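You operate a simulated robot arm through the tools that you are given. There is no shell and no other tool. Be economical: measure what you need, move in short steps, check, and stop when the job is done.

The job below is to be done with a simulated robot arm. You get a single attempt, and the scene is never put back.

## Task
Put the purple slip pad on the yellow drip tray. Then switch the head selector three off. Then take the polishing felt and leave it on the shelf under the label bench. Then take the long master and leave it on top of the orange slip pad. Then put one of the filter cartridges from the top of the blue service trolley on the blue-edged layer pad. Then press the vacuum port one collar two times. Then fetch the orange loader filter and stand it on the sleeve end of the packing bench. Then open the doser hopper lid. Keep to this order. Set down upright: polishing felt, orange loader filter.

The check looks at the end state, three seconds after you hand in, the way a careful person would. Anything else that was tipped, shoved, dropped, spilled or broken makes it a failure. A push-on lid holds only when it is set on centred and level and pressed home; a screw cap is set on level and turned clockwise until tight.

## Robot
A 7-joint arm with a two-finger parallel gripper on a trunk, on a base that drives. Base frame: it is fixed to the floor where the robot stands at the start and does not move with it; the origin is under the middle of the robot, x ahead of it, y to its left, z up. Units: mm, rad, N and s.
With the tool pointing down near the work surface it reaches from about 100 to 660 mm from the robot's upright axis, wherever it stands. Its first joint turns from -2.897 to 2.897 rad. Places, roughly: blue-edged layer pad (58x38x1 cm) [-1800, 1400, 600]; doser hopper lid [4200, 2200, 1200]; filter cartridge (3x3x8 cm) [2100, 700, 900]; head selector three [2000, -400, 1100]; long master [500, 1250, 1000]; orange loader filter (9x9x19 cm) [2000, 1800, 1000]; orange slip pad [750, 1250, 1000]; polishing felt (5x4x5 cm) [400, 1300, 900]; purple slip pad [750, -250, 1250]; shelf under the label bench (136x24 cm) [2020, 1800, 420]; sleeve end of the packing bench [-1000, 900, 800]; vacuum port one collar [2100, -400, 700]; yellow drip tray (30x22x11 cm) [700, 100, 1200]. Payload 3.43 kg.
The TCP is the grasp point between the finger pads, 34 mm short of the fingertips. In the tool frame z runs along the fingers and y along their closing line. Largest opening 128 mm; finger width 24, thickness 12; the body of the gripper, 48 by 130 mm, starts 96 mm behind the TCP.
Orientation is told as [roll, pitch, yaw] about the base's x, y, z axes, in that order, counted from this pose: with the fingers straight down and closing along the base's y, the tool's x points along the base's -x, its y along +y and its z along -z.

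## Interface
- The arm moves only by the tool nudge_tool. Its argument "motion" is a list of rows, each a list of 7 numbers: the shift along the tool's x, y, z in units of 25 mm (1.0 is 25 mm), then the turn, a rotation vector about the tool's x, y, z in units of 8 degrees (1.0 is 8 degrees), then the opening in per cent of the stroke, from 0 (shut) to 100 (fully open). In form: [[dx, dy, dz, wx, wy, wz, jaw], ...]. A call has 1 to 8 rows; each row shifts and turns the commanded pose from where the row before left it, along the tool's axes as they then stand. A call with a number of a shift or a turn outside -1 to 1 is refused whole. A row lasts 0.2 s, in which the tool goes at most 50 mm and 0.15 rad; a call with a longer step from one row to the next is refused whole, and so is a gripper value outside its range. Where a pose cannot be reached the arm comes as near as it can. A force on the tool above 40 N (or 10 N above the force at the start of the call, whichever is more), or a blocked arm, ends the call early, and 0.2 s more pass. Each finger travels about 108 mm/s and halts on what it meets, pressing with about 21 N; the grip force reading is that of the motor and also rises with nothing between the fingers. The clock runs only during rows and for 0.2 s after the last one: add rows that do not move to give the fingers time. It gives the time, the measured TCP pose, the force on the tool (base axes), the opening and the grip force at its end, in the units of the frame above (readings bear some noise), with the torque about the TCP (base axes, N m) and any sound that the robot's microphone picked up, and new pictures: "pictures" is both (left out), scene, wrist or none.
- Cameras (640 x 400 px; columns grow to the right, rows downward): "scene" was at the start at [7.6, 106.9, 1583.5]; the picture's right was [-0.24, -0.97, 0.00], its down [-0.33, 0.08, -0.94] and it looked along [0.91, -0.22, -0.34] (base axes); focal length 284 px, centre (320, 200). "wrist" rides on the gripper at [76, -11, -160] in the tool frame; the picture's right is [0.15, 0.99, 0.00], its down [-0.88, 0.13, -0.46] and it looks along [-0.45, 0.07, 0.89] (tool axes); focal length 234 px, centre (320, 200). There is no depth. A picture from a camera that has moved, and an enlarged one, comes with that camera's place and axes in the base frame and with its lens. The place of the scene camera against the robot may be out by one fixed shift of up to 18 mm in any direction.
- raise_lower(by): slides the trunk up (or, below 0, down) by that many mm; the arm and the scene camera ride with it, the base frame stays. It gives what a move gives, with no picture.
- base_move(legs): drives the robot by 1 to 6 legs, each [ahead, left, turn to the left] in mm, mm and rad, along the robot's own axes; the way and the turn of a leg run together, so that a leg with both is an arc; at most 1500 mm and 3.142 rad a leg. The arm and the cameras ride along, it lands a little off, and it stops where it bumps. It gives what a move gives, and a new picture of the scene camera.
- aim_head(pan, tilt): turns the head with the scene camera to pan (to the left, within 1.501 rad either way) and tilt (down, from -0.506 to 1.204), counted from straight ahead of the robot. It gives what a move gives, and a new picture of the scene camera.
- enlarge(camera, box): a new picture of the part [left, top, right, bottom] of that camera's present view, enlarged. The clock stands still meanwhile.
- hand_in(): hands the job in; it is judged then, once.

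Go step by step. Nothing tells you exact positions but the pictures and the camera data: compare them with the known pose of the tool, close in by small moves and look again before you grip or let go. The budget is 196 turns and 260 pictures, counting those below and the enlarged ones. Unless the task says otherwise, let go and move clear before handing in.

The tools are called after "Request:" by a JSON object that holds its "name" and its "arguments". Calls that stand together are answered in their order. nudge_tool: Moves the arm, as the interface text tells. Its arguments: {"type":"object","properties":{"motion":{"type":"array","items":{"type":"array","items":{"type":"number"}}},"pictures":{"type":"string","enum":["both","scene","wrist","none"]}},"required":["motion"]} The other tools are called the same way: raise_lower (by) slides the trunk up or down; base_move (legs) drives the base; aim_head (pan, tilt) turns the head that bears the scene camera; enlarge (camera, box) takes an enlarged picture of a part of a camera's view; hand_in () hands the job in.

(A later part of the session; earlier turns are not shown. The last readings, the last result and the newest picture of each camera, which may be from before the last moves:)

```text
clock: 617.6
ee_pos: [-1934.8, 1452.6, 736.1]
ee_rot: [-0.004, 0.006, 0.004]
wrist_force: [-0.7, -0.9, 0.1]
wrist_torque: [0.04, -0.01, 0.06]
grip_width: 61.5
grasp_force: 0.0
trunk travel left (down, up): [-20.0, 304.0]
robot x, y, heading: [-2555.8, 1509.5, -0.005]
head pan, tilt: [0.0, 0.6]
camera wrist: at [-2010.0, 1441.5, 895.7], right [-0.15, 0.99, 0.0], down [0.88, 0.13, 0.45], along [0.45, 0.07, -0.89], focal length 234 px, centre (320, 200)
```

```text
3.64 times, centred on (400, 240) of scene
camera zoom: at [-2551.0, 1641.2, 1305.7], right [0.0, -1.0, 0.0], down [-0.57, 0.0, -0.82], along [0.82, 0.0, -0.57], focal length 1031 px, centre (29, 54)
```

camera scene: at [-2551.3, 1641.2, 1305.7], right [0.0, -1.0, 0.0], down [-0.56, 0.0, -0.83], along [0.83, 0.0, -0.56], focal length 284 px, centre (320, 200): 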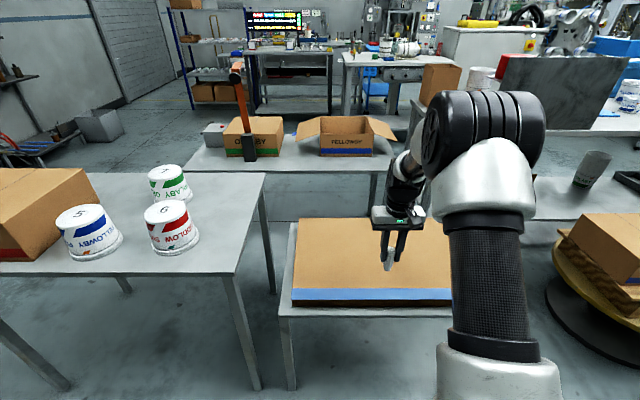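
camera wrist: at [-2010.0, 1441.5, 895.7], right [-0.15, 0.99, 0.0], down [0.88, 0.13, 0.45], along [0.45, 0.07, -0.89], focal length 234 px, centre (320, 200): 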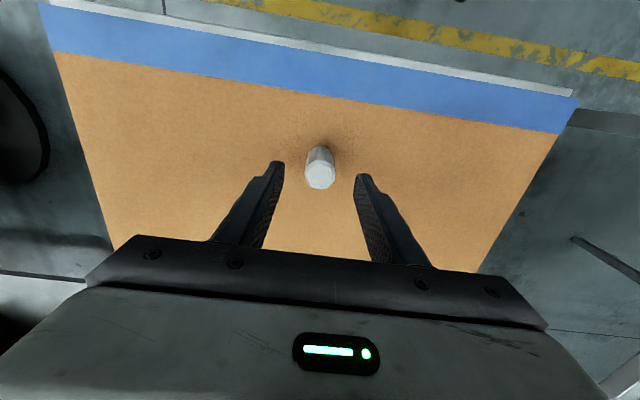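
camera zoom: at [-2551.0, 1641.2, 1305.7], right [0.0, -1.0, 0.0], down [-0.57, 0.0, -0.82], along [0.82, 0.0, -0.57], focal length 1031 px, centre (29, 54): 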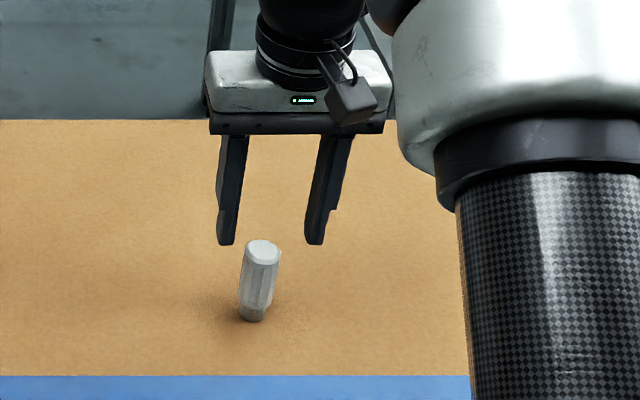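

The cartridge stands on the blue-edged pad. Raising, tucking the arm and driving back toward the aisle for the vacuum port.

Request:
{"name": "raise_lower", "arguments": {"by": 270}}

Request:
{"name": "nudge_tool", "arguments": {"motion": [[1, 0, -0.5, 0, 0, 0, 30], [1, 0, -0.5, 0, 0, 0, 0], [1, 0, -0.5, 0, 0, 0, 0], [1, 0, -0.5, 0, 0, 0, 0], [1, 0, -0.5, 0, 0, 0, 0], [1, 0, -0.5, 0, 0, 0, 0], [1, 0, -0.5, 0, 0, 0, 0], [1, 0, -0.5, 0, 0, 0, 0]], "pictures": "none"}}

Request:
{"name": "base_move", "arguments": {"legs": [[0, 1500, 0], [0, 490, 0], [1500, 0, 0], [1500, 0, 0], [790, 0, 0]]}}

```text
clock: 620.4
ee_pos: [-1935.4, 1452.5, 1004.8]
ee_rot: [-0.002, 0.003, 0.004]
wrist_force: [-0.6, 0.3, -0.7]
wrist_torque: [0.0, -0.01, 0.0]
grip_width: 61.3
grasp_force: 0.0
trunk travel left (down, up): [-290.0, 34.0]
robot x, y, heading: [-2559.2, 1509.9, 0.001]
head pan, tilt: [0.0, 0.6]
```

```text
clock: 622.2
ee_pos: [-2135.4, 1452.6, 1105.9]
ee_rot: [-0.003, 0.004, 0.004]
wrist_force: [-0.4, -0.9, -0.1]
wrist_torque: [0.02, 0.0, 0.0]
grip_width: 0.1
grasp_force: 21.2
trunk travel left (down, up): [-290.0, 34.0]
robot x, y, heading: [-2554.2, 1514.7, 0.001]
head pan, tilt: [0.0, 0.6]
```

```text
clock: 659.4
ee_pos: [1628.7, 3545.1, 1106.1]
ee_rot: [-0.003, 0.003, 0.036]
wrist_force: [0.5, 0.3, -0.2]
wrist_torque: [-0.02, -0.03, -0.02]
grip_width: 0.0
grasp_force: 21.0
trunk travel left (down, up): [-290.0, 34.0]
robot x, y, heading: [1204.9, 3590.4, 0.031]
head pan, tilt: [0.0, 0.6]
camera scene: at [1205.6, 3720.2, 1575.7], right [0.03, -1.0, 0.0], down [-0.56, -0.02, -0.82], along [0.82, 0.03, -0.57], focal length 284 px, centre (320, 200)
```

scene: 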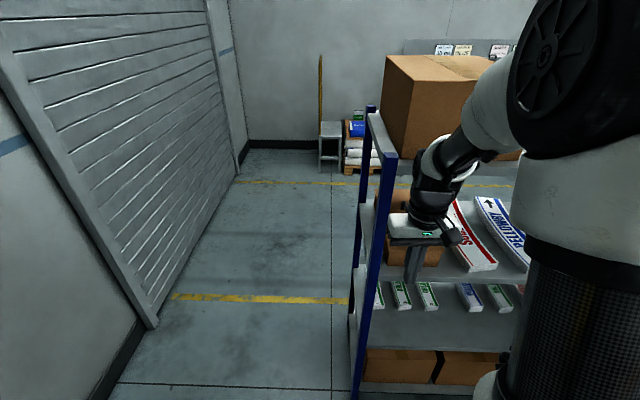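

Request:
{"name": "base_move", "arguments": {"legs": [[0, 0, -0.031], [0, 540, 0], [1500, 0, 0], [240, 0, 0], [0, 0, -1.571], [1500, 0, 0]]}}

Request:
{"name": "base_move", "arguments": {"legs": [[1500, 0, 0], [900, 0, 0]]}}

```text
clock: 684.6
ee_pos: [2971.0, 2238.5, 1105.8]
ee_rot: [-0.002, 0.004, -1.499]
wrist_force: [1.0, -0.8, -0.3]
wrist_torque: [-0.02, -0.06, -0.04]
grip_width: 0.0
grasp_force: 21.4
trunk travel left (down, up): [-290.0, 34.0]
robot x, y, heading: [3001.4, 2661.0, -1.505]
head pan, tilt: [0.0, 0.6]
camera scene: at [3149.6, 2664.0, 1575.7], right [-1.0, -0.07, 0.0], down [-0.04, 0.56, -0.83], along [0.06, -0.82, -0.56], focal length 284 px, centre (320, 200)
```

scene: 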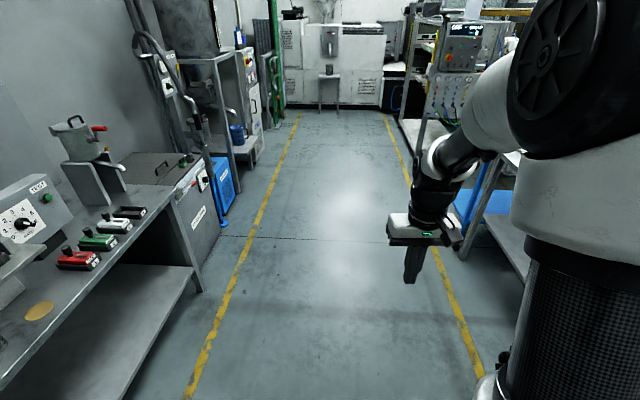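

```text
clock: 696.4
ee_pos: [3116.8, -160.8, 1106.1]
ee_rot: [-0.001, 0.002, -1.51]
wrist_force: [0.4, 0.0, -0.9]
wrist_torque: [0.06, -0.03, 0.02]
grip_width: 0.1
grasp_force: 20.7
trunk travel left (down, up): [-290.0, 34.0]
robot x, y, heading: [3154.5, 267.0, -1.517]
head pan, tilt: [0.0, 0.6]
camera scene: at [3300.2, 262.8, 1575.7], right [-1.0, -0.06, 0.0], down [-0.03, 0.56, -0.82], along [0.05, -0.82, -0.57], focal length 284 px, centre (320, 200)
```

scene: 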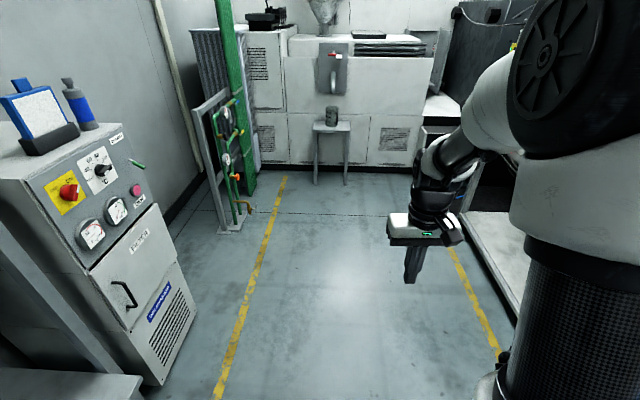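

Request:
{"name": "base_move", "arguments": {"legs": [[90, 0, -0.054], [0, -940, 0]]}}

Request:
{"name": "enlarge", "arguments": {"camera": "scene", "box": [290, 230, 530, 390]}}

```text
clock: 706.3
ee_pos: [2164.8, -241.8, 1106.0]
ee_rot: [-0.003, 0.003, -1.575]
wrist_force: [-0.2, 0.6, -0.5]
wrist_torque: [0.0, -0.01, 0.02]
grip_width: 0.0
grasp_force: 20.8
trunk travel left (down, up): [-290.0, 34.0]
robot x, y, heading: [2228.8, 178.0, -1.578]
head pan, tilt: [0.0, 0.6]
camera scene: at [2375.3, 168.6, 1575.7], right [-1.0, 0.01, 0.0], down [0.0, 0.56, -0.83], along [-0.01, -0.83, -0.56], focal length 284 px, centre (320, 200)
```

scene: 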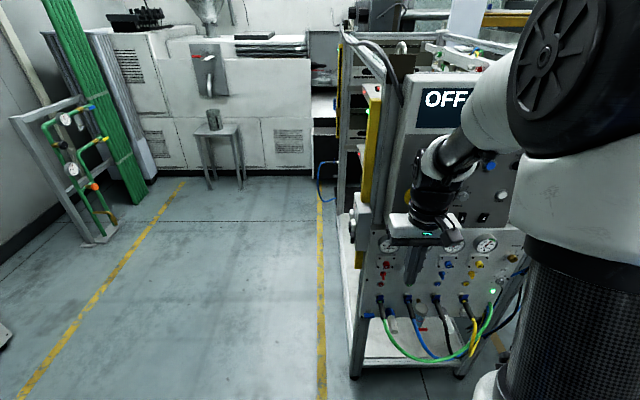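

```text
2.50 times, centred on (410, 310) of scene
camera zoom: at [2375.3, 168.6, 1575.7], right [-1.0, 0.01, 0.0], down [0.0, 0.56, -0.83], along [-0.01, -0.83, -0.56], focal length 709 px, centre (95, -75)
```

zoom: 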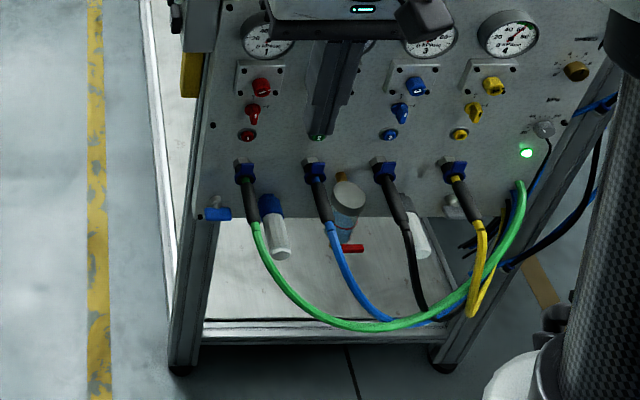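

Zooming on port one's fitting (leftmost, green hose) to understand its collar.

Request:
{"name": "enlarge", "arguments": {"camera": "scene", "box": [364, 280, 428, 320]}}

```text
10.00 times, centred on (396, 300) of scene
camera zoom: at [2375.3, 168.6, 1575.7], right [-1.0, 0.01, 0.0], down [0.0, 0.56, -0.83], along [-0.01, -0.83, -0.56], focal length 2835 px, centre (-440, -800)
```

zoom: 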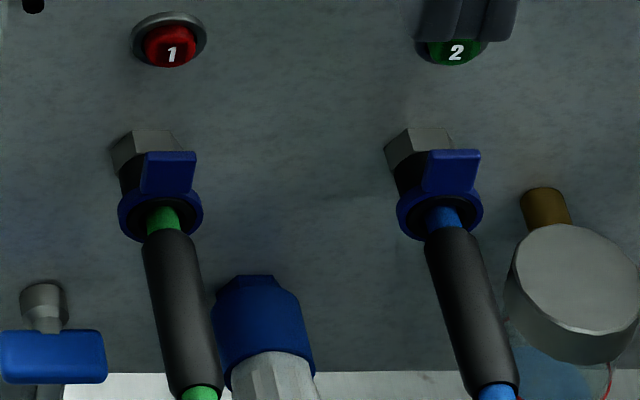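

The collar is a blue ring with an upright tab around the hose, pressed toward the panel. I'll level the tool toward the panel, then lower the trunk and view it with the wrist camera.

Request:
{"name": "nudge_tool", "arguments": {"motion": [[-0.8, 0, 0, 0, 0, 0, 0], [-0.8, 0, 0, 0, 0, 0, 0], [-0.8, 0, 0, 0, 0, 0, 0], [0, 0, 0, 0, -1, 0, 0], [0, 0, 0, 0, -1, 0, 0], [0, 0, 0, 0, -1, 0, 0], [0, 0, 0, 0, -1, 0, 0], [0, 0, 0, 0, -1, 0, 0]], "pictures": "none"}}

Request:
{"name": "nudge_tool", "arguments": {"motion": [[0, 0, 0, 0, -1, 0, 0], [0, 0, 0, 0, -1, 0, 0], [0, 0, 0, 0, -1, 0, 0], [0, 0, 0, 0, -1, 0, 0], [0, 0, 0, 0, -1, 0, 0], [0, 0, 0, 0, -1, 0, 0], [0, 0, 0, 0, -0.25, 0, 0]], "pictures": "none"}}

Request:
{"name": "raise_lower", "arguments": {"by": -255}}

Request:
{"name": "nudge_tool", "arguments": {"motion": [[0, 0, 0, 0, 0, 0, 0]]}}

```text
clock: 708.1
ee_pos: [2170.6, -303.7, 1104.2]
ee_rot: [-0.011, -0.694, -1.558]
wrist_force: [-7.9, 1.0, 1.1]
wrist_torque: [-0.05, -0.68, 0.54]
grip_width: 0.0
grasp_force: 20.9
trunk travel left (down, up): [-290.0, 34.0]
robot x, y, heading: [2226.1, 175.6, -1.583]
head pan, tilt: [0.0, 0.6]
```

```text
clock: 709.7
ee_pos: [2153.9, -339.0, 1104.5]
ee_rot: [-0.633, -1.566, -0.944]
wrist_force: [-0.4, 0.4, 0.6]
wrist_torque: [-0.02, 0.02, 0.0]
grip_width: 0.0
grasp_force: 21.1
out of reach, approached as far as the arm can: row 2, 3, 4
trunk travel left (down, up): [-290.0, 34.0]
robot x, y, heading: [2228.4, 178.3, -1.583]
head pan, tilt: [0.0, 0.6]
```

```text
clock: 712.3
ee_pos: [2154.0, -339.5, 849.5]
ee_rot: [-0.489, -1.565, -1.085]
wrist_force: [0.1, -0.4, -0.4]
wrist_torque: [-0.01, 0.01, -0.01]
grip_width: 0.0
grasp_force: 21.0
trunk travel left (down, up): [-35.0, 289.0]
robot x, y, heading: [2227.4, 179.2, -1.577]
head pan, tilt: [0.0, 0.6]
```

```text
clock: 712.7
ee_pos: [2155.0, -339.0, 850.7]
ee_rot: [-0.491, -1.566, -1.084]
wrist_force: [0.5, -0.1, 0.2]
wrist_torque: [0.0, -0.02, 0.03]
grip_width: 0.3
grasp_force: 21.0
trunk travel left (down, up): [-35.0, 289.0]
robot x, y, heading: [2223.7, 180.1, -1.578]
head pan, tilt: [0.0, 0.6]
camera scene: at [2375.3, 168.6, 1320.7], right [-1.0, 0.01, 0.0], down [0.0, 0.56, -0.83], along [-0.01, -0.83, -0.56], focal length 284 px, centre (320, 200)
camera wrist: at [2144.5, -178.5, 775.3], right [0.99, 0.0, -0.15], down [0.13, 0.45, 0.88], along [0.06, -0.89, 0.45], focal length 234 px, centre (320, 200)
```

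scene: 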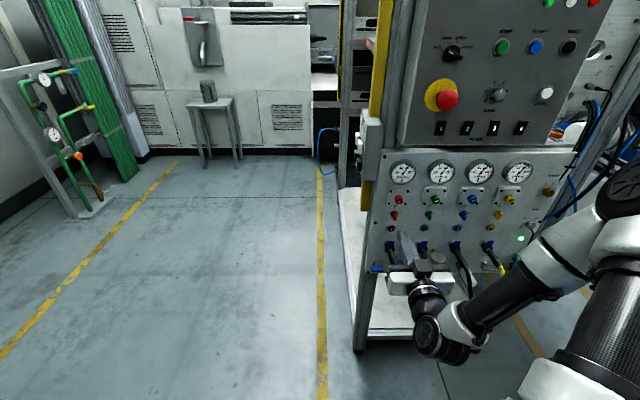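
wrist: 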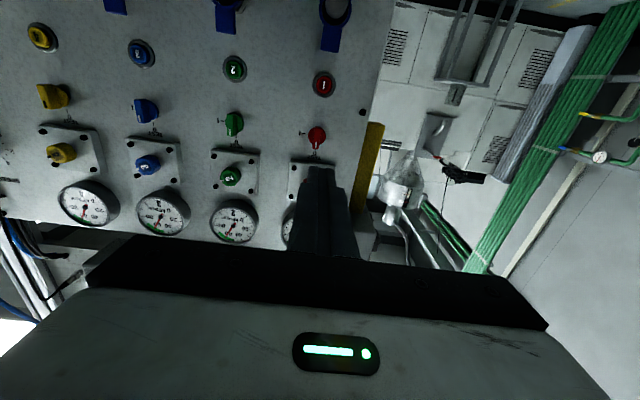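

The tab triangulates to about (2150, -464, 736). Lowering the tool to that height and looking again.

Request:
{"name": "nudge_tool", "arguments": {"motion": [[0.9, 0, 0, 0, 0, 0, 0], [0.9, 0, 0, 0, 0, 0, 0], [0.9, 0, 0, 0, 0, 0, 0], [0.9, 0, 0, 0, 0, 0, 0], [0.6, 0, 0, 0, 0, 0, 0]], "pictures": "wrist"}}

Request:
{"name": "enlarge", "arguments": {"camera": "wrist", "box": [240, 60, 400, 190]}}

Request:
{"name": "enlarge", "arguments": {"camera": "scene", "box": [360, 215, 440, 285]}}

```text
clock: 713.9
ee_pos: [2155.1, -339.3, 744.3]
ee_rot: [-0.493, -1.567, -1.082]
wrist_force: [0.2, -0.6, 0.8]
wrist_torque: [0.01, -0.01, 0.0]
grip_width: 0.0
grasp_force: 21.2
trunk travel left (down, up): [-35.0, 289.0]
robot x, y, heading: [2228.6, 173.9, -1.573]
head pan, tilt: [0.0, 0.6]
camera wrist: at [2144.8, -178.5, 669.4], right [0.99, 0.0, -0.15], down [0.13, 0.45, 0.88], along [0.06, -0.89, 0.45], focal length 234 px, centre (320, 200)
```

wrist: 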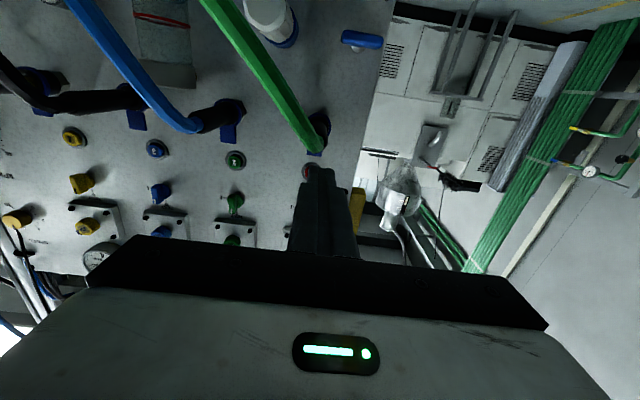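

```text
3.08 times, centred on (320, 125) of wrist
camera zoom: at [2144.8, -178.5, 669.4], right [0.99, 0.0, -0.15], down [0.13, 0.45, 0.88], along [0.06, -0.89, 0.45], focal length 720 px, centre (320, 431)
```

zoom: 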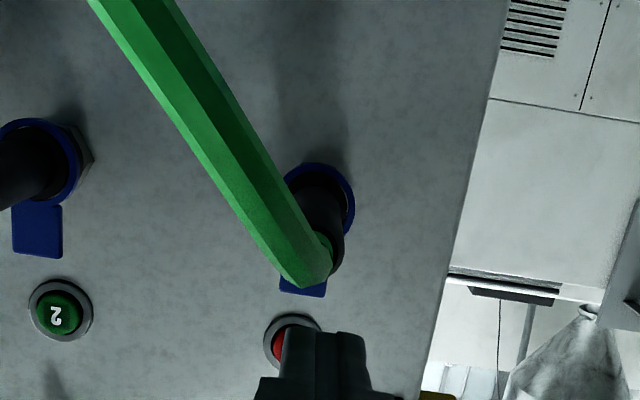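

```text
5.71 times, centred on (400, 250) of scene
camera zoom: at [2375.4, 168.7, 1320.7], right [-1.0, 0.01, 0.0], down [0.0, 0.56, -0.83], along [-0.01, -0.83, -0.56], focal length 1620 px, centre (-137, -86)
```

zoom: 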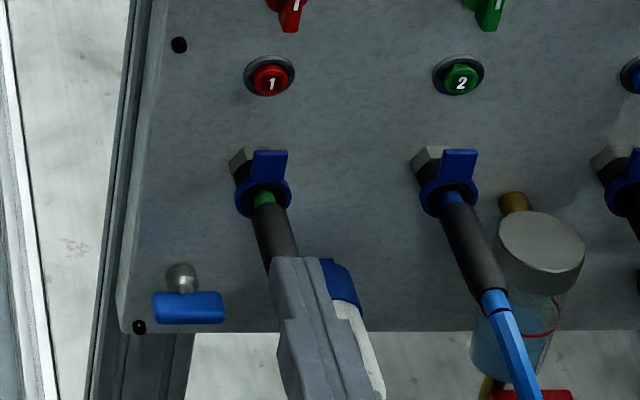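

The tab is at about (2150, -452, 742), right in front of the tips. Advancing to about 12 mm from it.

Request:
{"name": "nudge_tool", "arguments": {"motion": [[-0.15, -0.16, 0.9, 0, 0, 0, 0], [0, 0, 0.9, 0, 0, 0, 0], [0, 0, 0.7, 0, 0, 0, 0]], "pictures": "none"}}

Request:
{"name": "enlarge", "arguments": {"camera": "scene", "box": [372, 220, 420, 262]}}

Request:
{"name": "enlarge", "arguments": {"camera": "wrist", "box": [270, 90, 370, 190]}}

```text
clock: 714.7
ee_pos: [2149.7, -400.7, 747.5]
ee_rot: [-0.372, -1.565, -1.201]
wrist_force: [-0.1, 0.5, 1.1]
wrist_torque: [0.01, 0.0, -0.02]
grip_width: 0.0
grasp_force: 20.6
trunk travel left (down, up): [-35.0, 289.0]
robot x, y, heading: [2230.6, 180.1, -1.579]
head pan, tilt: [0.0, 0.6]
```

```text
9.52 times, centred on (396, 241) of scene
camera zoom: at [2375.3, 168.7, 1320.7], right [-1.0, 0.01, 0.0], down [0.0, 0.56, -0.83], along [-0.01, -0.83, -0.56], focal length 2700 px, centre (-404, -190)
```

zoom: 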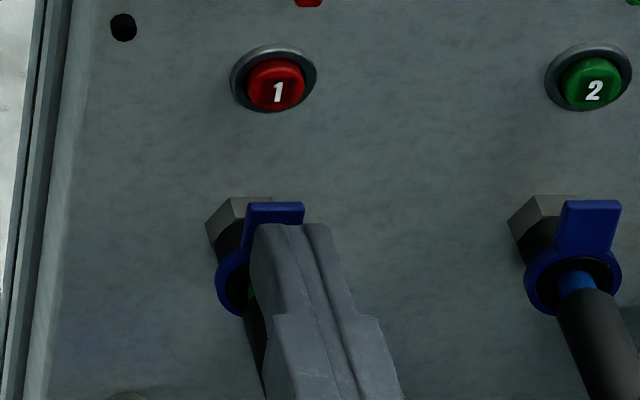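

```text
4.00 times, centred on (320, 140) of wrist
camera zoom: at [2138.9, -239.8, 673.3], right [0.99, 0.0, -0.15], down [0.13, 0.45, 0.88], along [0.06, -0.89, 0.45], focal length 937 px, centre (320, 440)
```

zoom: 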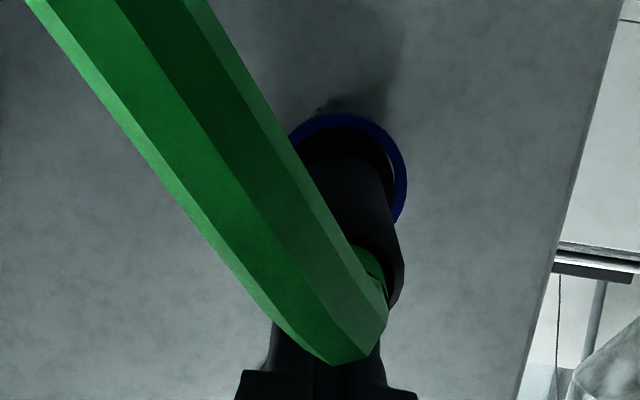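

Nearly touching. Pressing in small steps.

Request:
{"name": "nudge_tool", "arguments": {"motion": [[0, 0, 0.2, 0, 0, 0, 0], [0, 0, 0.2, 0, 0, 0, 0], [0, 0, 0.2, 0, 0, 0, 0]], "pictures": "none"}}

```text
clock: 715.5
ee_pos: [2149.6, -416.2, 747.1]
ee_rot: [-0.545, -1.565, -1.028]
wrist_force: [-0.7, 2.8, 0.5]
wrist_torque: [0.0, -0.05, 0.0]
grip_width: 0.0
grasp_force: 21.1
trunk travel left (down, up): [-35.0, 289.0]
robot x, y, heading: [2229.0, 175.1, -1.581]
head pan, tilt: [0.0, 0.6]
```

Request:
{"name": "nudge_tool", "arguments": {"motion": [[0, 0, 0.15, 0, 0, 0, 0], [0, 0, 0.1, 0, 0, 0, 0]], "pictures": "none"}}

Request:
{"name": "enlarge", "arguments": {"camera": "scene", "box": [372, 220, 420, 262]}}

```text
clock: 716.1
ee_pos: [2150.1, -420.1, 747.8]
ee_rot: [-0.232, -1.565, -1.345]
wrist_force: [-3.3, 18.5, -1.5]
wrist_torque: [0.07, 0.03, -0.11]
grip_width: 0.0
grasp_force: 21.1
trunk travel left (down, up): [-35.0, 289.0]
robot x, y, heading: [2223.9, 179.9, -1.578]
head pan, tilt: [0.0, 0.6]
```

```text
9.52 times, centred on (396, 241) of scene
camera zoom: at [2375.1, 169.7, 1320.7], right [-1.0, 0.01, 0.0], down [0.01, 0.56, -0.83], along [-0.01, -0.83, -0.56], focal length 2700 px, centre (-404, -190)
```

zoom: 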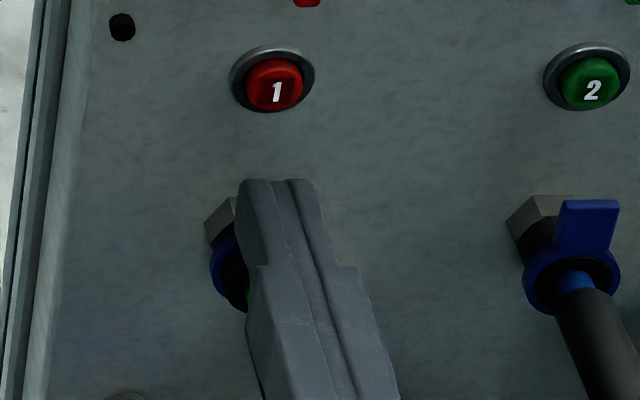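

18 N with about 4 mm of travel. A touch more to be sure it bottoms, then full release.

Request:
{"name": "nudge_tool", "arguments": {"motion": [[0, 0, 0.1, 0, 0, 0, 0], [0, 0, 0.1, 0, 0, 0, 0]], "pictures": "none"}}

Request:
{"name": "nudge_tool", "arguments": {"motion": [[0, 0, -0.5, 0, 0, 0, 0], [0, 0, -0.6, 0, 0, 0, 0], [0, 0, 0, 0, 0, 0, 0]], "pictures": "none"}}

Request:
{"name": "enlarge", "arguments": {"camera": "scene", "box": [372, 220, 420, 262]}}

```text
clock: 716.9
ee_pos: [2150.0, -420.7, 747.1]
ee_rot: [-0.108, -1.563, -1.468]
wrist_force: [0.9, 30.2, 8.7]
wrist_torque: [-0.36, 0.0, 0.02]
grip_width: 0.0
grasp_force: 20.3
trunk travel left (down, up): [-35.0, 289.0]
robot x, y, heading: [2228.5, 180.7, -1.577]
head pan, tilt: [0.0, 0.6]
stopped in row 2: the force on the tool passed its limit at 40 N (the readings are from after the stop); the commanded pose is now the measured one
```

```text
clock: 717.6
ee_pos: [2148.8, -398.9, 746.6]
ee_rot: [-0.271, -1.563, -1.308]
wrist_force: [0.0, -0.8, 0.4]
wrist_torque: [0.01, 0.01, 0.01]
grip_width: 0.1
grasp_force: 21.2
trunk travel left (down, up): [-35.0, 289.0]
robot x, y, heading: [2225.4, 181.3, -1.578]
head pan, tilt: [0.0, 0.6]
```

```text
9.52 times, centred on (396, 241) of scene
camera zoom: at [2375.3, 168.9, 1320.7], right [-1.0, 0.01, 0.0], down [0.0, 0.56, -0.83], along [-0.01, -0.83, -0.56], focal length 2700 px, centre (-404, -190)
```

zoom: 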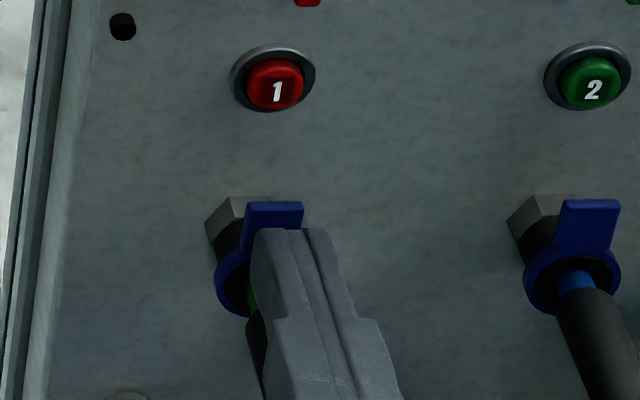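

The collar sprang back. Now the second press, same stroke, then retreat.

Request:
{"name": "nudge_tool", "arguments": {"motion": [[0, 0, 0.4, 0, 0, 0, 0], [0, 0, 0.3, 0, 0, 0, 0], [0, 0, 0.15, 0, 0, 0, 0], [0, 0, 0.12, 0, 0, 0, 0]], "pictures": "none"}}

Request:
{"name": "nudge_tool", "arguments": {"motion": [[0, 0, -0.5, 0, 0, 0, 0], [0, 0, -0.8, 0, 0, 0, 0], [0, 0, -0.8, 0, 0, 0, 0], [0, 0, -0.8, 0, 0, 0, 0]], "pictures": "none"}}

```text
clock: 718.6
ee_pos: [2150.5, -420.6, 746.1]
ee_rot: [-0.115, -1.561, -1.461]
wrist_force: [-0.1, 20.9, 4.0]
wrist_torque: [-0.16, -0.03, 0.08]
grip_width: 0.0
grasp_force: 21.2
trunk travel left (down, up): [-35.0, 289.0]
robot x, y, heading: [2226.4, 182.9, -1.576]
head pan, tilt: [0.0, 0.6]
```

```text
clock: 719.6
ee_pos: [2150.1, -349.5, 748.7]
ee_rot: [-0.301, -1.564, -1.276]
wrist_force: [0.7, 0.1, -0.1]
wrist_torque: [0.0, -0.01, -0.02]
grip_width: 0.0
grasp_force: 21.2
trunk travel left (down, up): [-35.0, 289.0]
robot x, y, heading: [2226.3, 180.4, -1.578]
head pan, tilt: [0.0, 0.6]
```

Both presses reached the stop. Raising the trunk, returning the tool to vertical, and heading for the orange loader filter on the label bench.

Request:
{"name": "raise_lower", "arguments": {"by": 265}}

Request:
{"name": "nudge_tool", "arguments": {"motion": [[-1, 0, -0.4, 0, 0, 0, 0], [-1, 0, 0, 0, 0, 0, 0], [-1, 0, 0, 0, 1, 0, 0], [0, 0, 0, 0, 1, 0, 0], [0, 0, 0, 0, 1, 0, 0], [0, 0, 0, 0, 1, 0, 0], [0, 0, 0, 0, 1, 0, 0], [0, 0, 0, 0, 1, 0, 0]], "pictures": "none"}}

Request:
{"name": "nudge_tool", "arguments": {"motion": [[0, 0, 0, 0, 1, 0, 0], [0, 0, 0, 0, 1, 0, 0], [0, 0, 0, 0, 1, 0, 0], [0, 0, 0, 0, 1, 0, 0], [0.5, 0, -1, 0, 1, 0, 0], [1, 0, -1, 0, 0.2, 0, 0], [1, 0, -1, 0, 0, 0, 0], [1, 0, -1, 0, 0, 0, 0]], "pictures": "none"}}

Request:
{"name": "base_move", "arguments": {"legs": [[0, 800, 0], [-1500, 0, 0], [-120, 0, 0], [0, 0, -1.565]]}}

```text
clock: 722.4
ee_pos: [2150.9, -348.7, 1012.1]
ee_rot: [-0.211, -1.561, -1.367]
wrist_force: [-0.8, -0.6, -0.6]
wrist_torque: [0.0, 0.0, 0.03]
grip_width: 0.0
grasp_force: 21.4
trunk travel left (down, up): [-300.0, 24.0]
robot x, y, heading: [2229.5, 179.5, -1.574]
head pan, tilt: [0.0, 0.6]
```

```text
clock: 724.2
ee_pos: [2149.2, -339.5, 1088.4]
ee_rot: [-0.001, -0.725, -1.575]
wrist_force: [-0.3, -0.2, 0.3]
wrist_torque: [0.02, 0.01, -0.01]
grip_width: 0.0
grasp_force: 20.3
trunk travel left (down, up): [-300.0, 24.0]
robot x, y, heading: [2228.1, 177.4, -1.581]
head pan, tilt: [0.0, 0.6]
```

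```text
clock: 726.0
ee_pos: [2152.2, -247.4, 1185.7]
ee_rot: [-0.002, 0.002, -1.576]
wrist_force: [-0.1, -0.5, 1.0]
wrist_torque: [0.01, 0.03, -0.02]
grip_width: 0.2
grasp_force: 21.1
trunk travel left (down, up): [-300.0, 24.0]
robot x, y, heading: [2225.2, 178.9, -1.579]
head pan, tilt: [0.0, 0.6]
```

```text
clock: 745.9
ee_pos: [2605.4, 1889.6, 1186.0]
ee_rot: [-0.002, 0.002, -3.141]
wrist_force: [0.3, -0.3, 0.0]
wrist_torque: [-0.01, 0.02, -0.02]
grip_width: 0.0
grasp_force: 20.7
trunk travel left (down, up): [-300.0, 24.0]
robot x, y, heading: [3033.1, 1819.2, 3.14]
head pan, tilt: [0.0, 0.6]
camera scene: at [3042.7, 1666.7, 1585.7], right [0.0, 1.0, 0.0], down [0.56, 0.0, -0.83], along [-0.83, 0.0, -0.56], focal length 284 px, centre (320, 200)
```

scene: 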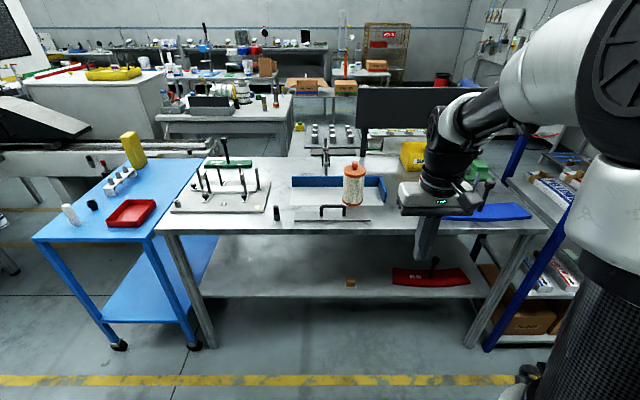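

The filter stands near (2030, 1800). Moving in and looking with the wrist camera.

Request:
{"name": "base_move", "arguments": {"legs": [[385, 0, 0.0]]}}

Request:
{"name": "nudge_tool", "arguments": {"motion": [[-0.8, 0.8, 0, 0, 0, 0, 20], [-0.8, 0.8, 0, 0, 0, 0, 40], [-0.8, 0.8, 0, 0, 0, 0, 60], [-0.8, 0.8, 0, 0, 0, 0, 80], [-0.8, 0.3, 0, 0, 0, 0, 100]], "pictures": "wrist"}}

```text
clock: 748.3
ee_pos: [2220.0, 1892.0, 1185.1]
ee_rot: [-0.002, 0.003, 3.141]
wrist_force: [-0.8, 0.5, -0.2]
wrist_torque: [0.03, 0.0, 0.0]
grip_width: 0.0
grasp_force: 20.5
trunk travel left (down, up): [-300.0, 24.0]
robot x, y, heading: [2644.5, 1819.8, 3.142]
head pan, tilt: [0.0, 0.6]
camera scene: at [2654.1, 1667.7, 1585.7], right [0.0, 1.0, 0.0], down [0.57, 0.0, -0.82], along [-0.82, 0.0, -0.57], focal length 284 px, centre (320, 200)
```

scene: 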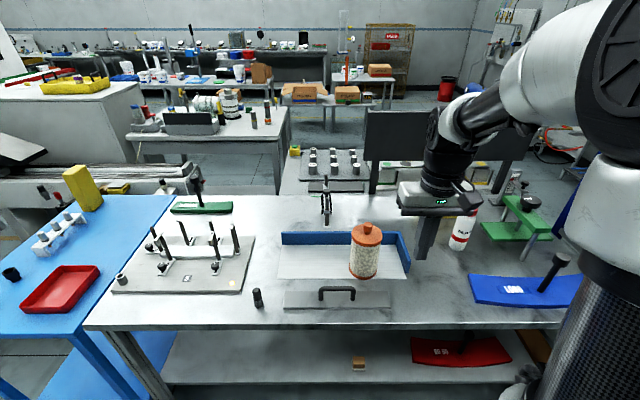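

```text
clock: 749.5
ee_pos: [2117.5, 1804.2, 1183.6]
ee_rot: [-0.001, 0.003, 3.141]
wrist_force: [0.2, 0.4, 0.0]
wrist_torque: [-0.02, 0.05, 0.0]
grip_width: 128.3
grasp_force: 0.2
trunk travel left (down, up): [-300.0, 24.0]
robot x, y, heading: [2648.4, 1815.4, 3.141]
head pan, tilt: [0.0, 0.6]
camera wrist: at [2194.3, 1815.1, 1344.3], right [0.15, -0.99, 0.0], down [-0.88, -0.13, 0.45], along [-0.45, -0.06, -0.89], focal length 234 px, centre (320, 200)
```

wrist: 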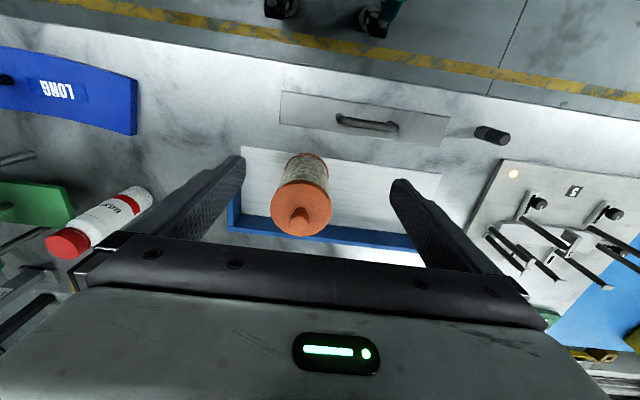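

The filter's cap is at about (2036, 1819). Centring above it.

Request:
{"name": "nudge_tool", "arguments": {"motion": [[-0.9, -0.2, 0, 0, 0, 0, 100], [-0.9, -0.2, 0, 0, 0, 0, 100], [-0.9, -0.2, 0, 0, 0, 0, 100], [-0.5, 0, 0.5, 0, 0, 0, 100]], "pictures": "wrist"}}

```text
clock: 750.5
ee_pos: [2037.9, 1820.1, 1173.4]
ee_rot: [0.0, 0.003, 3.142]
wrist_force: [-0.1, -0.4, 0.2]
wrist_torque: [-0.02, 0.02, 0.0]
grip_width: 128.0
grasp_force: 0.0
trunk travel left (down, up): [-300.0, 24.0]
robot x, y, heading: [2643.0, 1821.2, 3.14]
head pan, tilt: [0.0, 0.6]
camera wrist: at [2114.9, 1831.0, 1333.3], right [0.15, -0.99, 0.0], down [-0.88, -0.13, 0.45], along [-0.45, -0.06, -0.89], focal length 234 px, centre (320, 200)
```

wrist: 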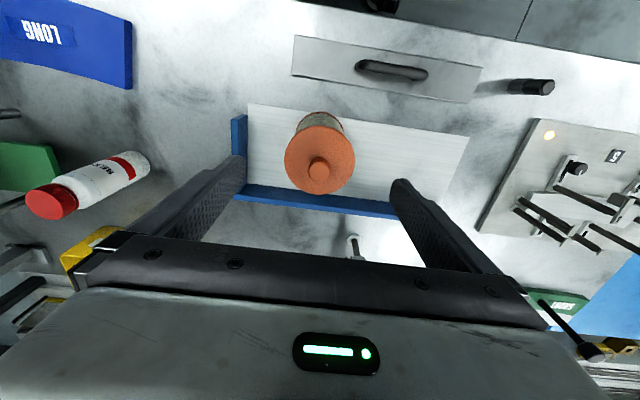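

Cap at (2033, 1821), z about 1048. Descending around it.

Request:
{"name": "nudge_tool", "arguments": {"motion": [[-0.2, -0.04, 0.9, 0, 0, 0, 100], [0, 0, 0.9, 0, 0, 0, 100], [0, 0, 0.9, 0, 0, 0, 100], [0, 0, 0.9, 0, 0, 0, 100]], "pictures": "wrist"}}

```text
clock: 751.5
ee_pos: [2033.3, 1821.7, 1082.4]
ee_rot: [-0.002, 0.0, 3.141]
wrist_force: [-0.3, -0.3, -0.7]
wrist_torque: [-0.02, 0.0, 0.01]
grip_width: 127.9
grasp_force: 0.1
trunk travel left (down, up): [-300.0, 24.0]
robot x, y, heading: [2646.5, 1816.1, 3.133]
head pan, tilt: [0.0, 0.6]
camera wrist: at [2109.2, 1832.9, 1242.8], right [0.15, -0.99, 0.0], down [-0.88, -0.13, 0.45], along [-0.45, -0.06, -0.89], focal length 234 px, centre (320, 200)
```

wrist: 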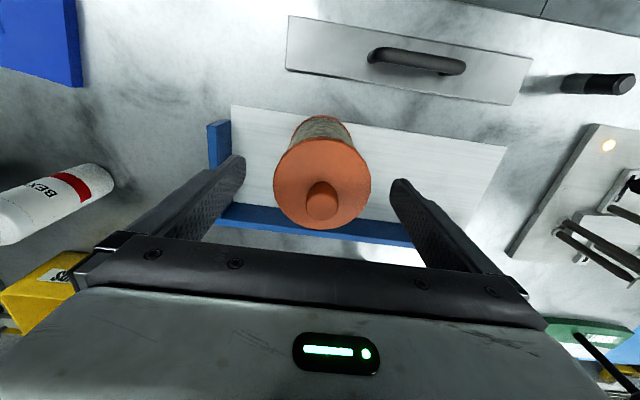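

Centred. Lowering 47 mm more and closing.

Request:
{"name": "nudge_tool", "arguments": {"motion": [[-0.15, 0, 0.9, 0, 0, 0, 100], [0, 0, 0.95, 0, 0, 0, 100], [0, 0, 0, 0, 0, 0, 75], [0, 0, 0, 0, 0, 0, 50], [0, 0, 0, 0, 0, 0, 50], [0, 0, 0, 0, 0, 0, 50]], "pictures": "none"}}

Request:
{"name": "nudge_tool", "arguments": {"motion": [[0, 0, -0.2, 0, 0, 0, 50], [0, 0, -0.6, 0, 0, 0, 50], [0, 0, -1, 0, 0, 0, 50], [0, 0, -1, 0, 0, 0, 50]], "pictures": "wrist"}}

```text
clock: 752.9
ee_pos: [2030.3, 1821.6, 1037.0]
ee_rot: [0.0, 0.002, 3.141]
wrist_force: [-0.8, -0.2, 0.7]
wrist_torque: [-0.05, 0.03, -0.03]
grip_width: 89.1
grasp_force: 20.7
trunk travel left (down, up): [-300.0, 24.0]
robot x, y, heading: [2647.1, 1821.0, 3.136]
head pan, tilt: [0.0, 0.6]
```

```text
clock: 753.9
ee_pos: [2029.7, 1819.6, 1108.0]
ee_rot: [-0.001, 0.002, 3.141]
wrist_force: [-0.1, 0.1, -1.9]
wrist_torque: [-0.04, -0.01, -0.01]
grip_width: 88.9
grasp_force: 21.3
trunk travel left (down, up): [-300.0, 24.0]
robot x, y, heading: [2644.9, 1821.0, 3.136]
head pan, tilt: [0.0, 0.6]
camera wrist: at [2105.9, 1831.0, 1266.9], right [0.15, -0.99, 0.0], down [-0.88, -0.13, 0.45], along [-0.45, -0.06, -0.89], focal length 234 px, centre (320, 200)
```

wrist: 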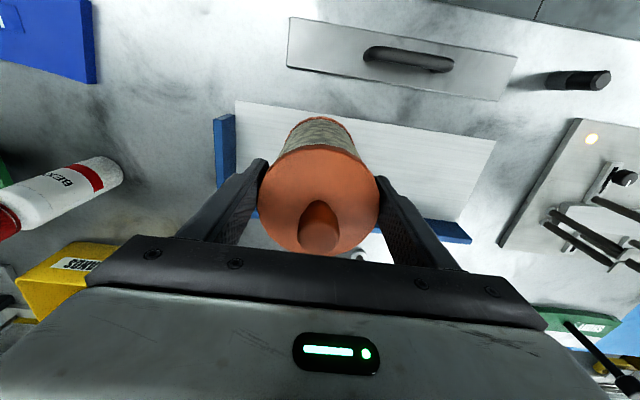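

The filter is held upright. Raising, tucking it in and driving round to the front side again.

Request:
{"name": "nudge_tool", "arguments": {"motion": [[0, 0, -1, 0, 0, 0, 50], [0, 0, -1, 0, 0, 0, 50], [0, 0, -1, 0, 0, 0, 50], [0.5, 0, -1, 0, 0, 0, 50], [1, 0, -1, 0, 0, 0, 50], [1, 0, -0.6, 0, 0, 0, 50], [1, 0, 0, 0, 0, 0, 50], [1, 0, 0, 0, 0, 0, 50]], "pictures": "none"}}

Request:
{"name": "nudge_tool", "arguments": {"motion": [[1, 0, 0, 0, 0, 0, 50], [1, 0, 0, 0, 0, 0, 50], [1, 0, 0, 0, 0, 0, 50]], "pictures": "none"}}

Request:
{"name": "base_move", "arguments": {"legs": [[-390, 0, 0], [0, 0, 1.575], [-1500, 0, 0], [-810, 0, 0], [0, -1500, 0], [0, -290, 0]]}}

```text
clock: 755.7
ee_pos: [2141.8, 1820.7, 1246.5]
ee_rot: [-0.002, 0.0, 3.14]
wrist_force: [-0.2, 0.3, -1.6]
wrist_torque: [-0.01, 0.0, -0.03]
grip_width: 88.8
grasp_force: 20.8
trunk travel left (down, up): [-300.0, 24.0]
robot x, y, heading: [2649.7, 1813.5, 3.137]
head pan, tilt: [0.0, 0.6]
```

```text
clock: 756.5
ee_pos: [2218.0, 1820.4, 1244.8]
ee_rot: [-0.002, 0.002, 3.141]
wrist_force: [-0.2, 0.2, -0.9]
wrist_torque: [-0.01, -0.04, 0.01]
grip_width: 89.1
grasp_force: 20.9
trunk travel left (down, up): [-300.0, 24.0]
robot x, y, heading: [2646.8, 1819.9, 3.138]
head pan, tilt: [0.0, 0.6]
```

```text
clock: 791.2
ee_pos: [1237.3, 3717.7, 1246.2]
ee_rot: [-0.002, 0.002, -1.563]
wrist_force: [0.3, -0.2, -2.4]
wrist_torque: [0.0, -0.03, 0.03]
grip_width: 88.7
grasp_force: 21.2
trunk travel left (down, up): [-300.0, 24.0]
robot x, y, heading: [1233.6, 4147.0, -1.565]
head pan, tilt: [0.0, 0.6]
camera scene: at [1381.7, 4137.8, 1585.7], right [-1.0, 0.0, 0.0], down [0.0, 0.56, -0.83], along [0.0, -0.83, -0.56], focal length 284 px, centre (320, 200)
```

scene: 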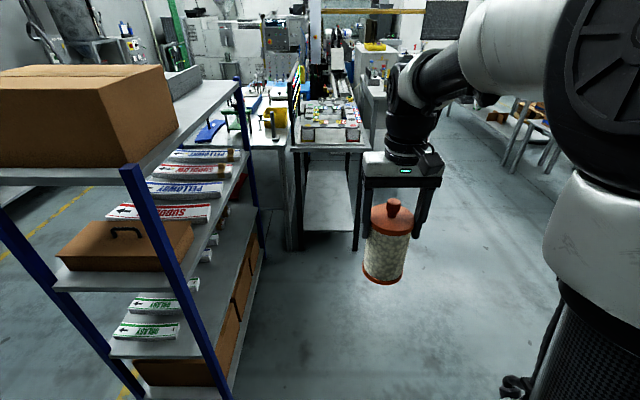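

Request:
{"name": "base_move", "arguments": {"legs": [[640, 0, -0.006], [0, -1440, 0], [1500, 0, 0], [0, 0, -1.571]]}}

Request:
{"name": "aim_head", "arguments": {"pan": 0.6, "tilt": 0.5}}

```text
clock: 819.1
ee_pos: [-585.1, 2017.1, 1245.9]
ee_rot: [-0.003, 0.003, -3.126]
wrist_force: [0.2, -0.2, -1.2]
wrist_torque: [0.02, -0.03, 0.02]
grip_width: 88.6
grasp_force: 20.7
trunk travel left (down, up): [-300.0, 24.0]
robot x, y, heading: [-155.3, 2024.2, -3.131]
head pan, tilt: [0.0, 0.6]
camera scene: at [-146.8, 1872.2, 1585.7], right [-0.01, 1.0, 0.0], down [0.56, 0.01, -0.83], along [-0.82, -0.01, -0.56], focal length 284 px, centre (320, 200)
```

scene: 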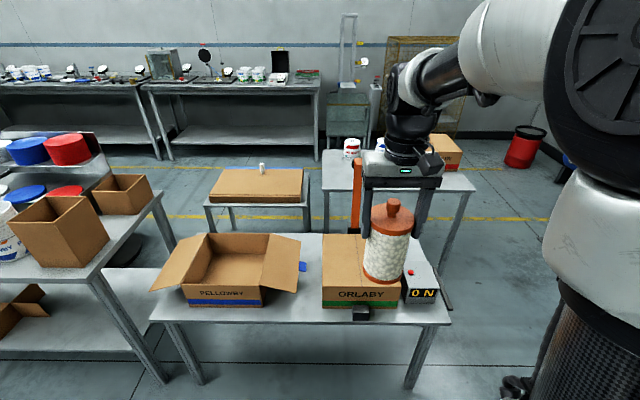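

```text
clock: 820.1
ee_pos: [-585.7, 2017.8, 1245.5]
ee_rot: [0.0, 0.002, -3.125]
wrist_force: [0.5, -0.2, -3.0]
wrist_torque: [0.0, 0.04, 0.01]
grip_width: 88.4
grasp_force: 21.3
trunk travel left (down, up): [-300.0, 24.0]
robot x, y, heading: [-158.7, 2022.5, -3.128]
head pan, tilt: [0.6, 0.499]
camera scene: at [-132.9, 1821.0, 1594.8], right [-0.57, 0.82, 0.0], down [0.39, 0.28, -0.88], along [-0.72, -0.5, -0.48], focal length 284 px, centre (320, 200)
```

scene: 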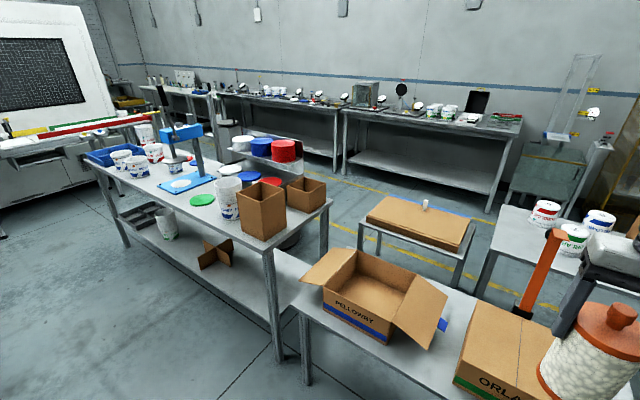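

The packing bench's sleeve end (the +y end, with two cardboard sleeves) has a free gap at about (-1000, 1020). Driving to stand in front of it.

Request:
{"name": "base_move", "arguments": {"legs": [[80, 0, -0.01], [0, 1000, 0]]}}

Request:
{"name": "aim_head", "arguments": {"pan": 0.05, "tilt": 0.7}}

```text
clock: 830.7
ee_pos: [-666.7, 1023.3, 1245.3]
ee_rot: [-0.002, 0.003, 3.139]
wrist_force: [-0.4, -0.8, -1.9]
wrist_torque: [-0.04, 0.01, 0.03]
grip_width: 88.7
grasp_force: 20.3
trunk travel left (down, up): [-300.0, 24.0]
robot x, y, heading: [-238.2, 1023.6, 3.131]
head pan, tilt: [0.6, 0.499]
camera scene: at [-216.5, 817.9, 1594.8], right [-0.56, 0.83, 0.0], down [0.4, 0.27, -0.88], along [-0.73, -0.49, -0.48], focal length 284 px, centre (320, 200)
```

scene: 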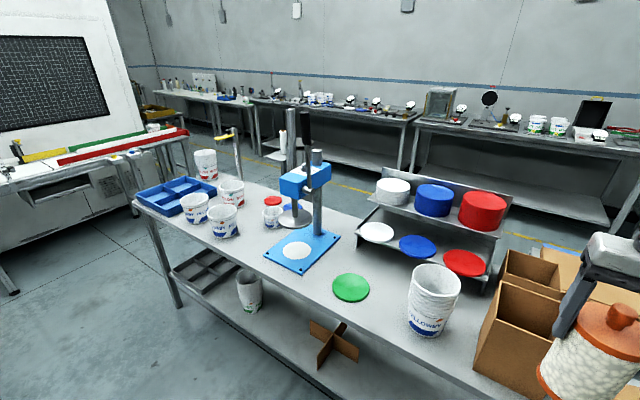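

```text
clock: 831.6
ee_pos: [-665.6, 1022.1, 1244.6]
ee_rot: [-0.003, 0.002, 3.138]
wrist_force: [0.6, -0.2, -1.7]
wrist_torque: [0.0, 0.02, 0.01]
grip_width: 88.5
grasp_force: 21.1
trunk travel left (down, up): [-300.0, 24.0]
robot x, y, heading: [-239.6, 1021.5, 3.135]
head pan, tilt: [0.051, 0.7]
camera scene: at [-226.0, 865.1, 1577.1], right [-0.05, 1.0, 0.0], down [0.64, 0.03, -0.77], along [-0.76, -0.04, -0.64], focal length 284 px, centre (320, 200)
```

scene: 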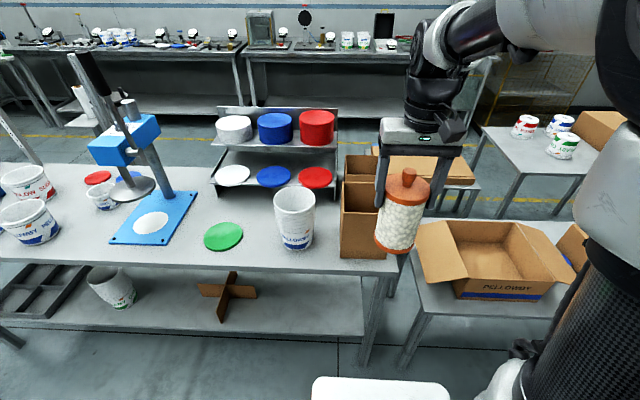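

The gap between the sleeves is tight, but there is clear space just left of it around (-1000, 850). Positioning the base for that.

Request:
{"name": "base_move", "arguments": {"legs": [[0, 155, 0.005], [125, 0, 0]]}}

Request:
{"name": "nudge_tool", "arguments": {"motion": [[-1, 0, 0, 0, 0, 0, 50], [-1, 0, 0, 0, 0, 0, 50], [-1, 0, 0, 0, 0, 0, 50], [-1, 0, 0, 0, 0, 0, 50], [-1, 0, 0, 0, 0, 0, 50], [-1, 0, 0.3, 0, 0, 0, 50], [-1, 0, 0.6, 0, 0, 0, 50], [-0.9, 0.3, 0.8, 0, 0, 0, 50]]}}

```text
clock: 834.6
ee_pos: [-794.3, 863.0, 1244.6]
ee_rot: [-0.001, 0.003, -3.137]
wrist_force: [-0.2, 0.1, -1.0]
wrist_torque: [-0.03, -0.04, 0.02]
grip_width: 88.4
grasp_force: 21.2
trunk travel left (down, up): [-300.0, 24.0]
robot x, y, heading: [-365.7, 861.5, 3.136]
head pan, tilt: [0.051, 0.7]
camera scene: at [-352.8, 708.8, 1577.0], right [-0.05, 1.0, 0.0], down [0.64, 0.03, -0.76], along [-0.76, -0.04, -0.64], focal length 284 px, centre (320, 200)
```

scene: 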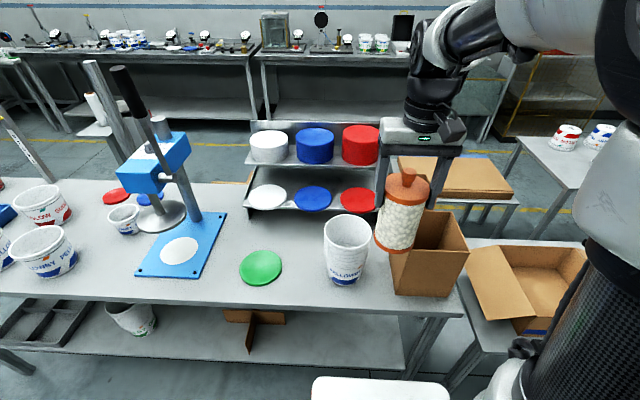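

```text
clock: 836.5
ee_pos: [-992.7, 855.5, 1203.1]
ee_rot: [-0.003, 0.001, -3.139]
wrist_force: [0.5, -1.1, -1.9]
wrist_torque: [-0.01, -0.03, 0.02]
grip_width: 88.2
grasp_force: 21.4
trunk travel left (down, up): [-300.0, 24.0]
robot x, y, heading: [-363.4, 860.0, 3.14]
head pan, tilt: [0.051, 0.7]
camera scene: at [-352.6, 708.8, 1577.0], right [-0.05, 1.0, 0.0], down [0.64, 0.03, -0.76], along [-0.76, -0.04, -0.64], focal length 284 px, centre (320, 200)
camera wrist: at [-916.6, 866.7, 1362.9], right [0.15, -0.99, 0.0], down [-0.88, -0.13, 0.45], along [-0.45, -0.07, -0.89], focal length 234 px, centre (320, 200)
```

scene: 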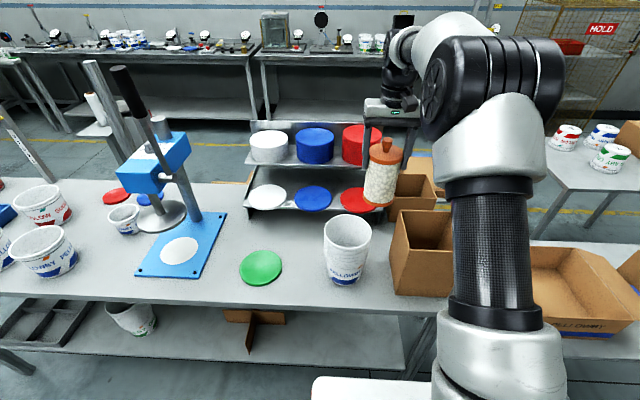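
wrist: 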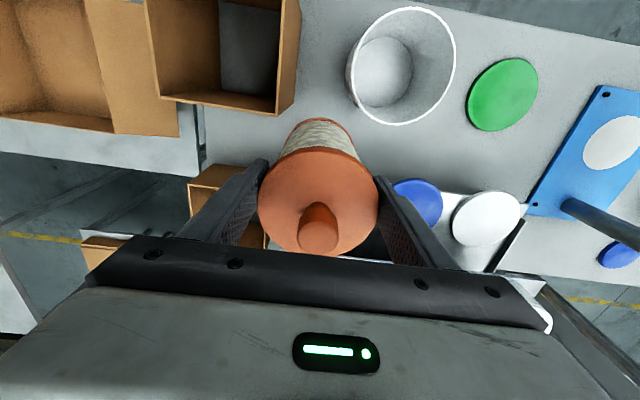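

The landing spot is clear of the sleeves and the cup. Lowering most of the way.

Request:
{"name": "nudge_tool", "arguments": {"motion": [[-0.2, 0.25, 1, 0, 0, 0, 50], [0, 0, 1, 0, 0, 0, 50], [0, 0, 1, 0, 0, 0, 50], [0, 0, 1, 0, 0, 0, 50], [0, 0, 1, 0, 0, 0, 50], [0, 0, 1, 0, 0, 0, 50], [0, 0, 1, 0, 0, 0, 50]], "pictures": "wrist"}}

Request:
{"name": "enlarge", "arguments": {"camera": "scene", "box": [300, 130, 460, 300]}}

```text
clock: 838.0
ee_pos: [-993.9, 848.7, 1028.8]
ee_rot: [-0.002, 0.002, -3.138]
wrist_force: [0.1, 0.1, -1.4]
wrist_torque: [-0.02, -0.01, 0.01]
grip_width: 88.3
grasp_force: 20.7
trunk travel left (down, up): [-300.0, 24.0]
robot x, y, heading: [-367.3, 864.2, 3.14]
head pan, tilt: [0.051, 0.7]
camera wrist: at [-918.0, 860.3, 1188.8], right [0.15, -0.99, 0.0], down [-0.88, -0.13, 0.45], along [-0.45, -0.07, -0.89], focal length 234 px, centre (320, 200)
```

wrist: 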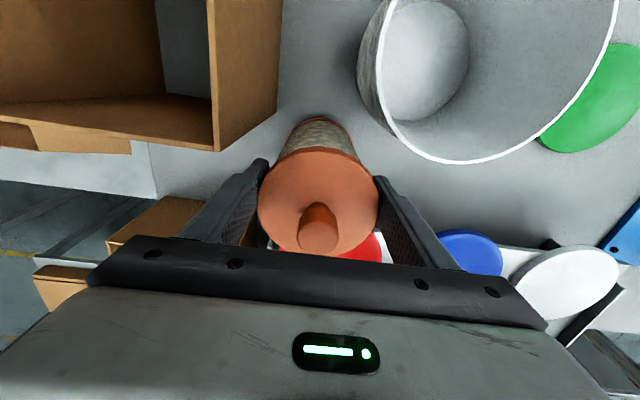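

```text
2.35 times, centred on (380, 215) of scene
camera zoom: at [-352.3, 708.8, 1577.1], right [-0.05, 1.0, 0.0], down [0.64, 0.03, -0.76], along [-0.76, -0.04, -0.64], focal length 667 px, centre (179, 165)
```

zoom: 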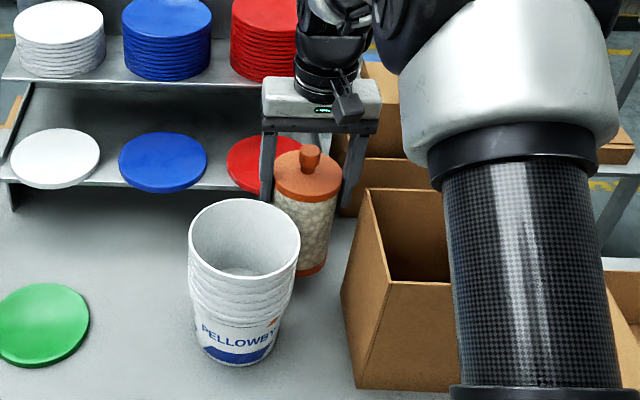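

All clear. Lowering to contact in small steps.

Request:
{"name": "nudge_tool", "arguments": {"motion": [[0, 0, 0.9, 0, 0, 0, 50], [0, 0, 0.8, 0, 0, 0, 50], [0, 0, 0.2, 0, 0, 0, 50], [0, 0, 0.2, 0, 0, 0, 50], [0, 0, 0.2, 0, 0, 0, 50], [0, 0, 0.2, 0, 0, 0, 50]], "pictures": "none"}}

```text
clock: 839.5
ee_pos: [-994.7, 848.5, 965.1]
ee_rot: [-0.002, 0.001, -3.138]
wrist_force: [-1.2, 2.0, 15.0]
wrist_torque: [-0.27, 0.06, -0.08]
grip_width: 86.7
grasp_force: 21.6
trunk travel left (down, up): [-300.0, 24.0]
robot x, y, heading: [-362.3, 864.1, 3.141]
head pan, tilt: [0.051, 0.7]
```

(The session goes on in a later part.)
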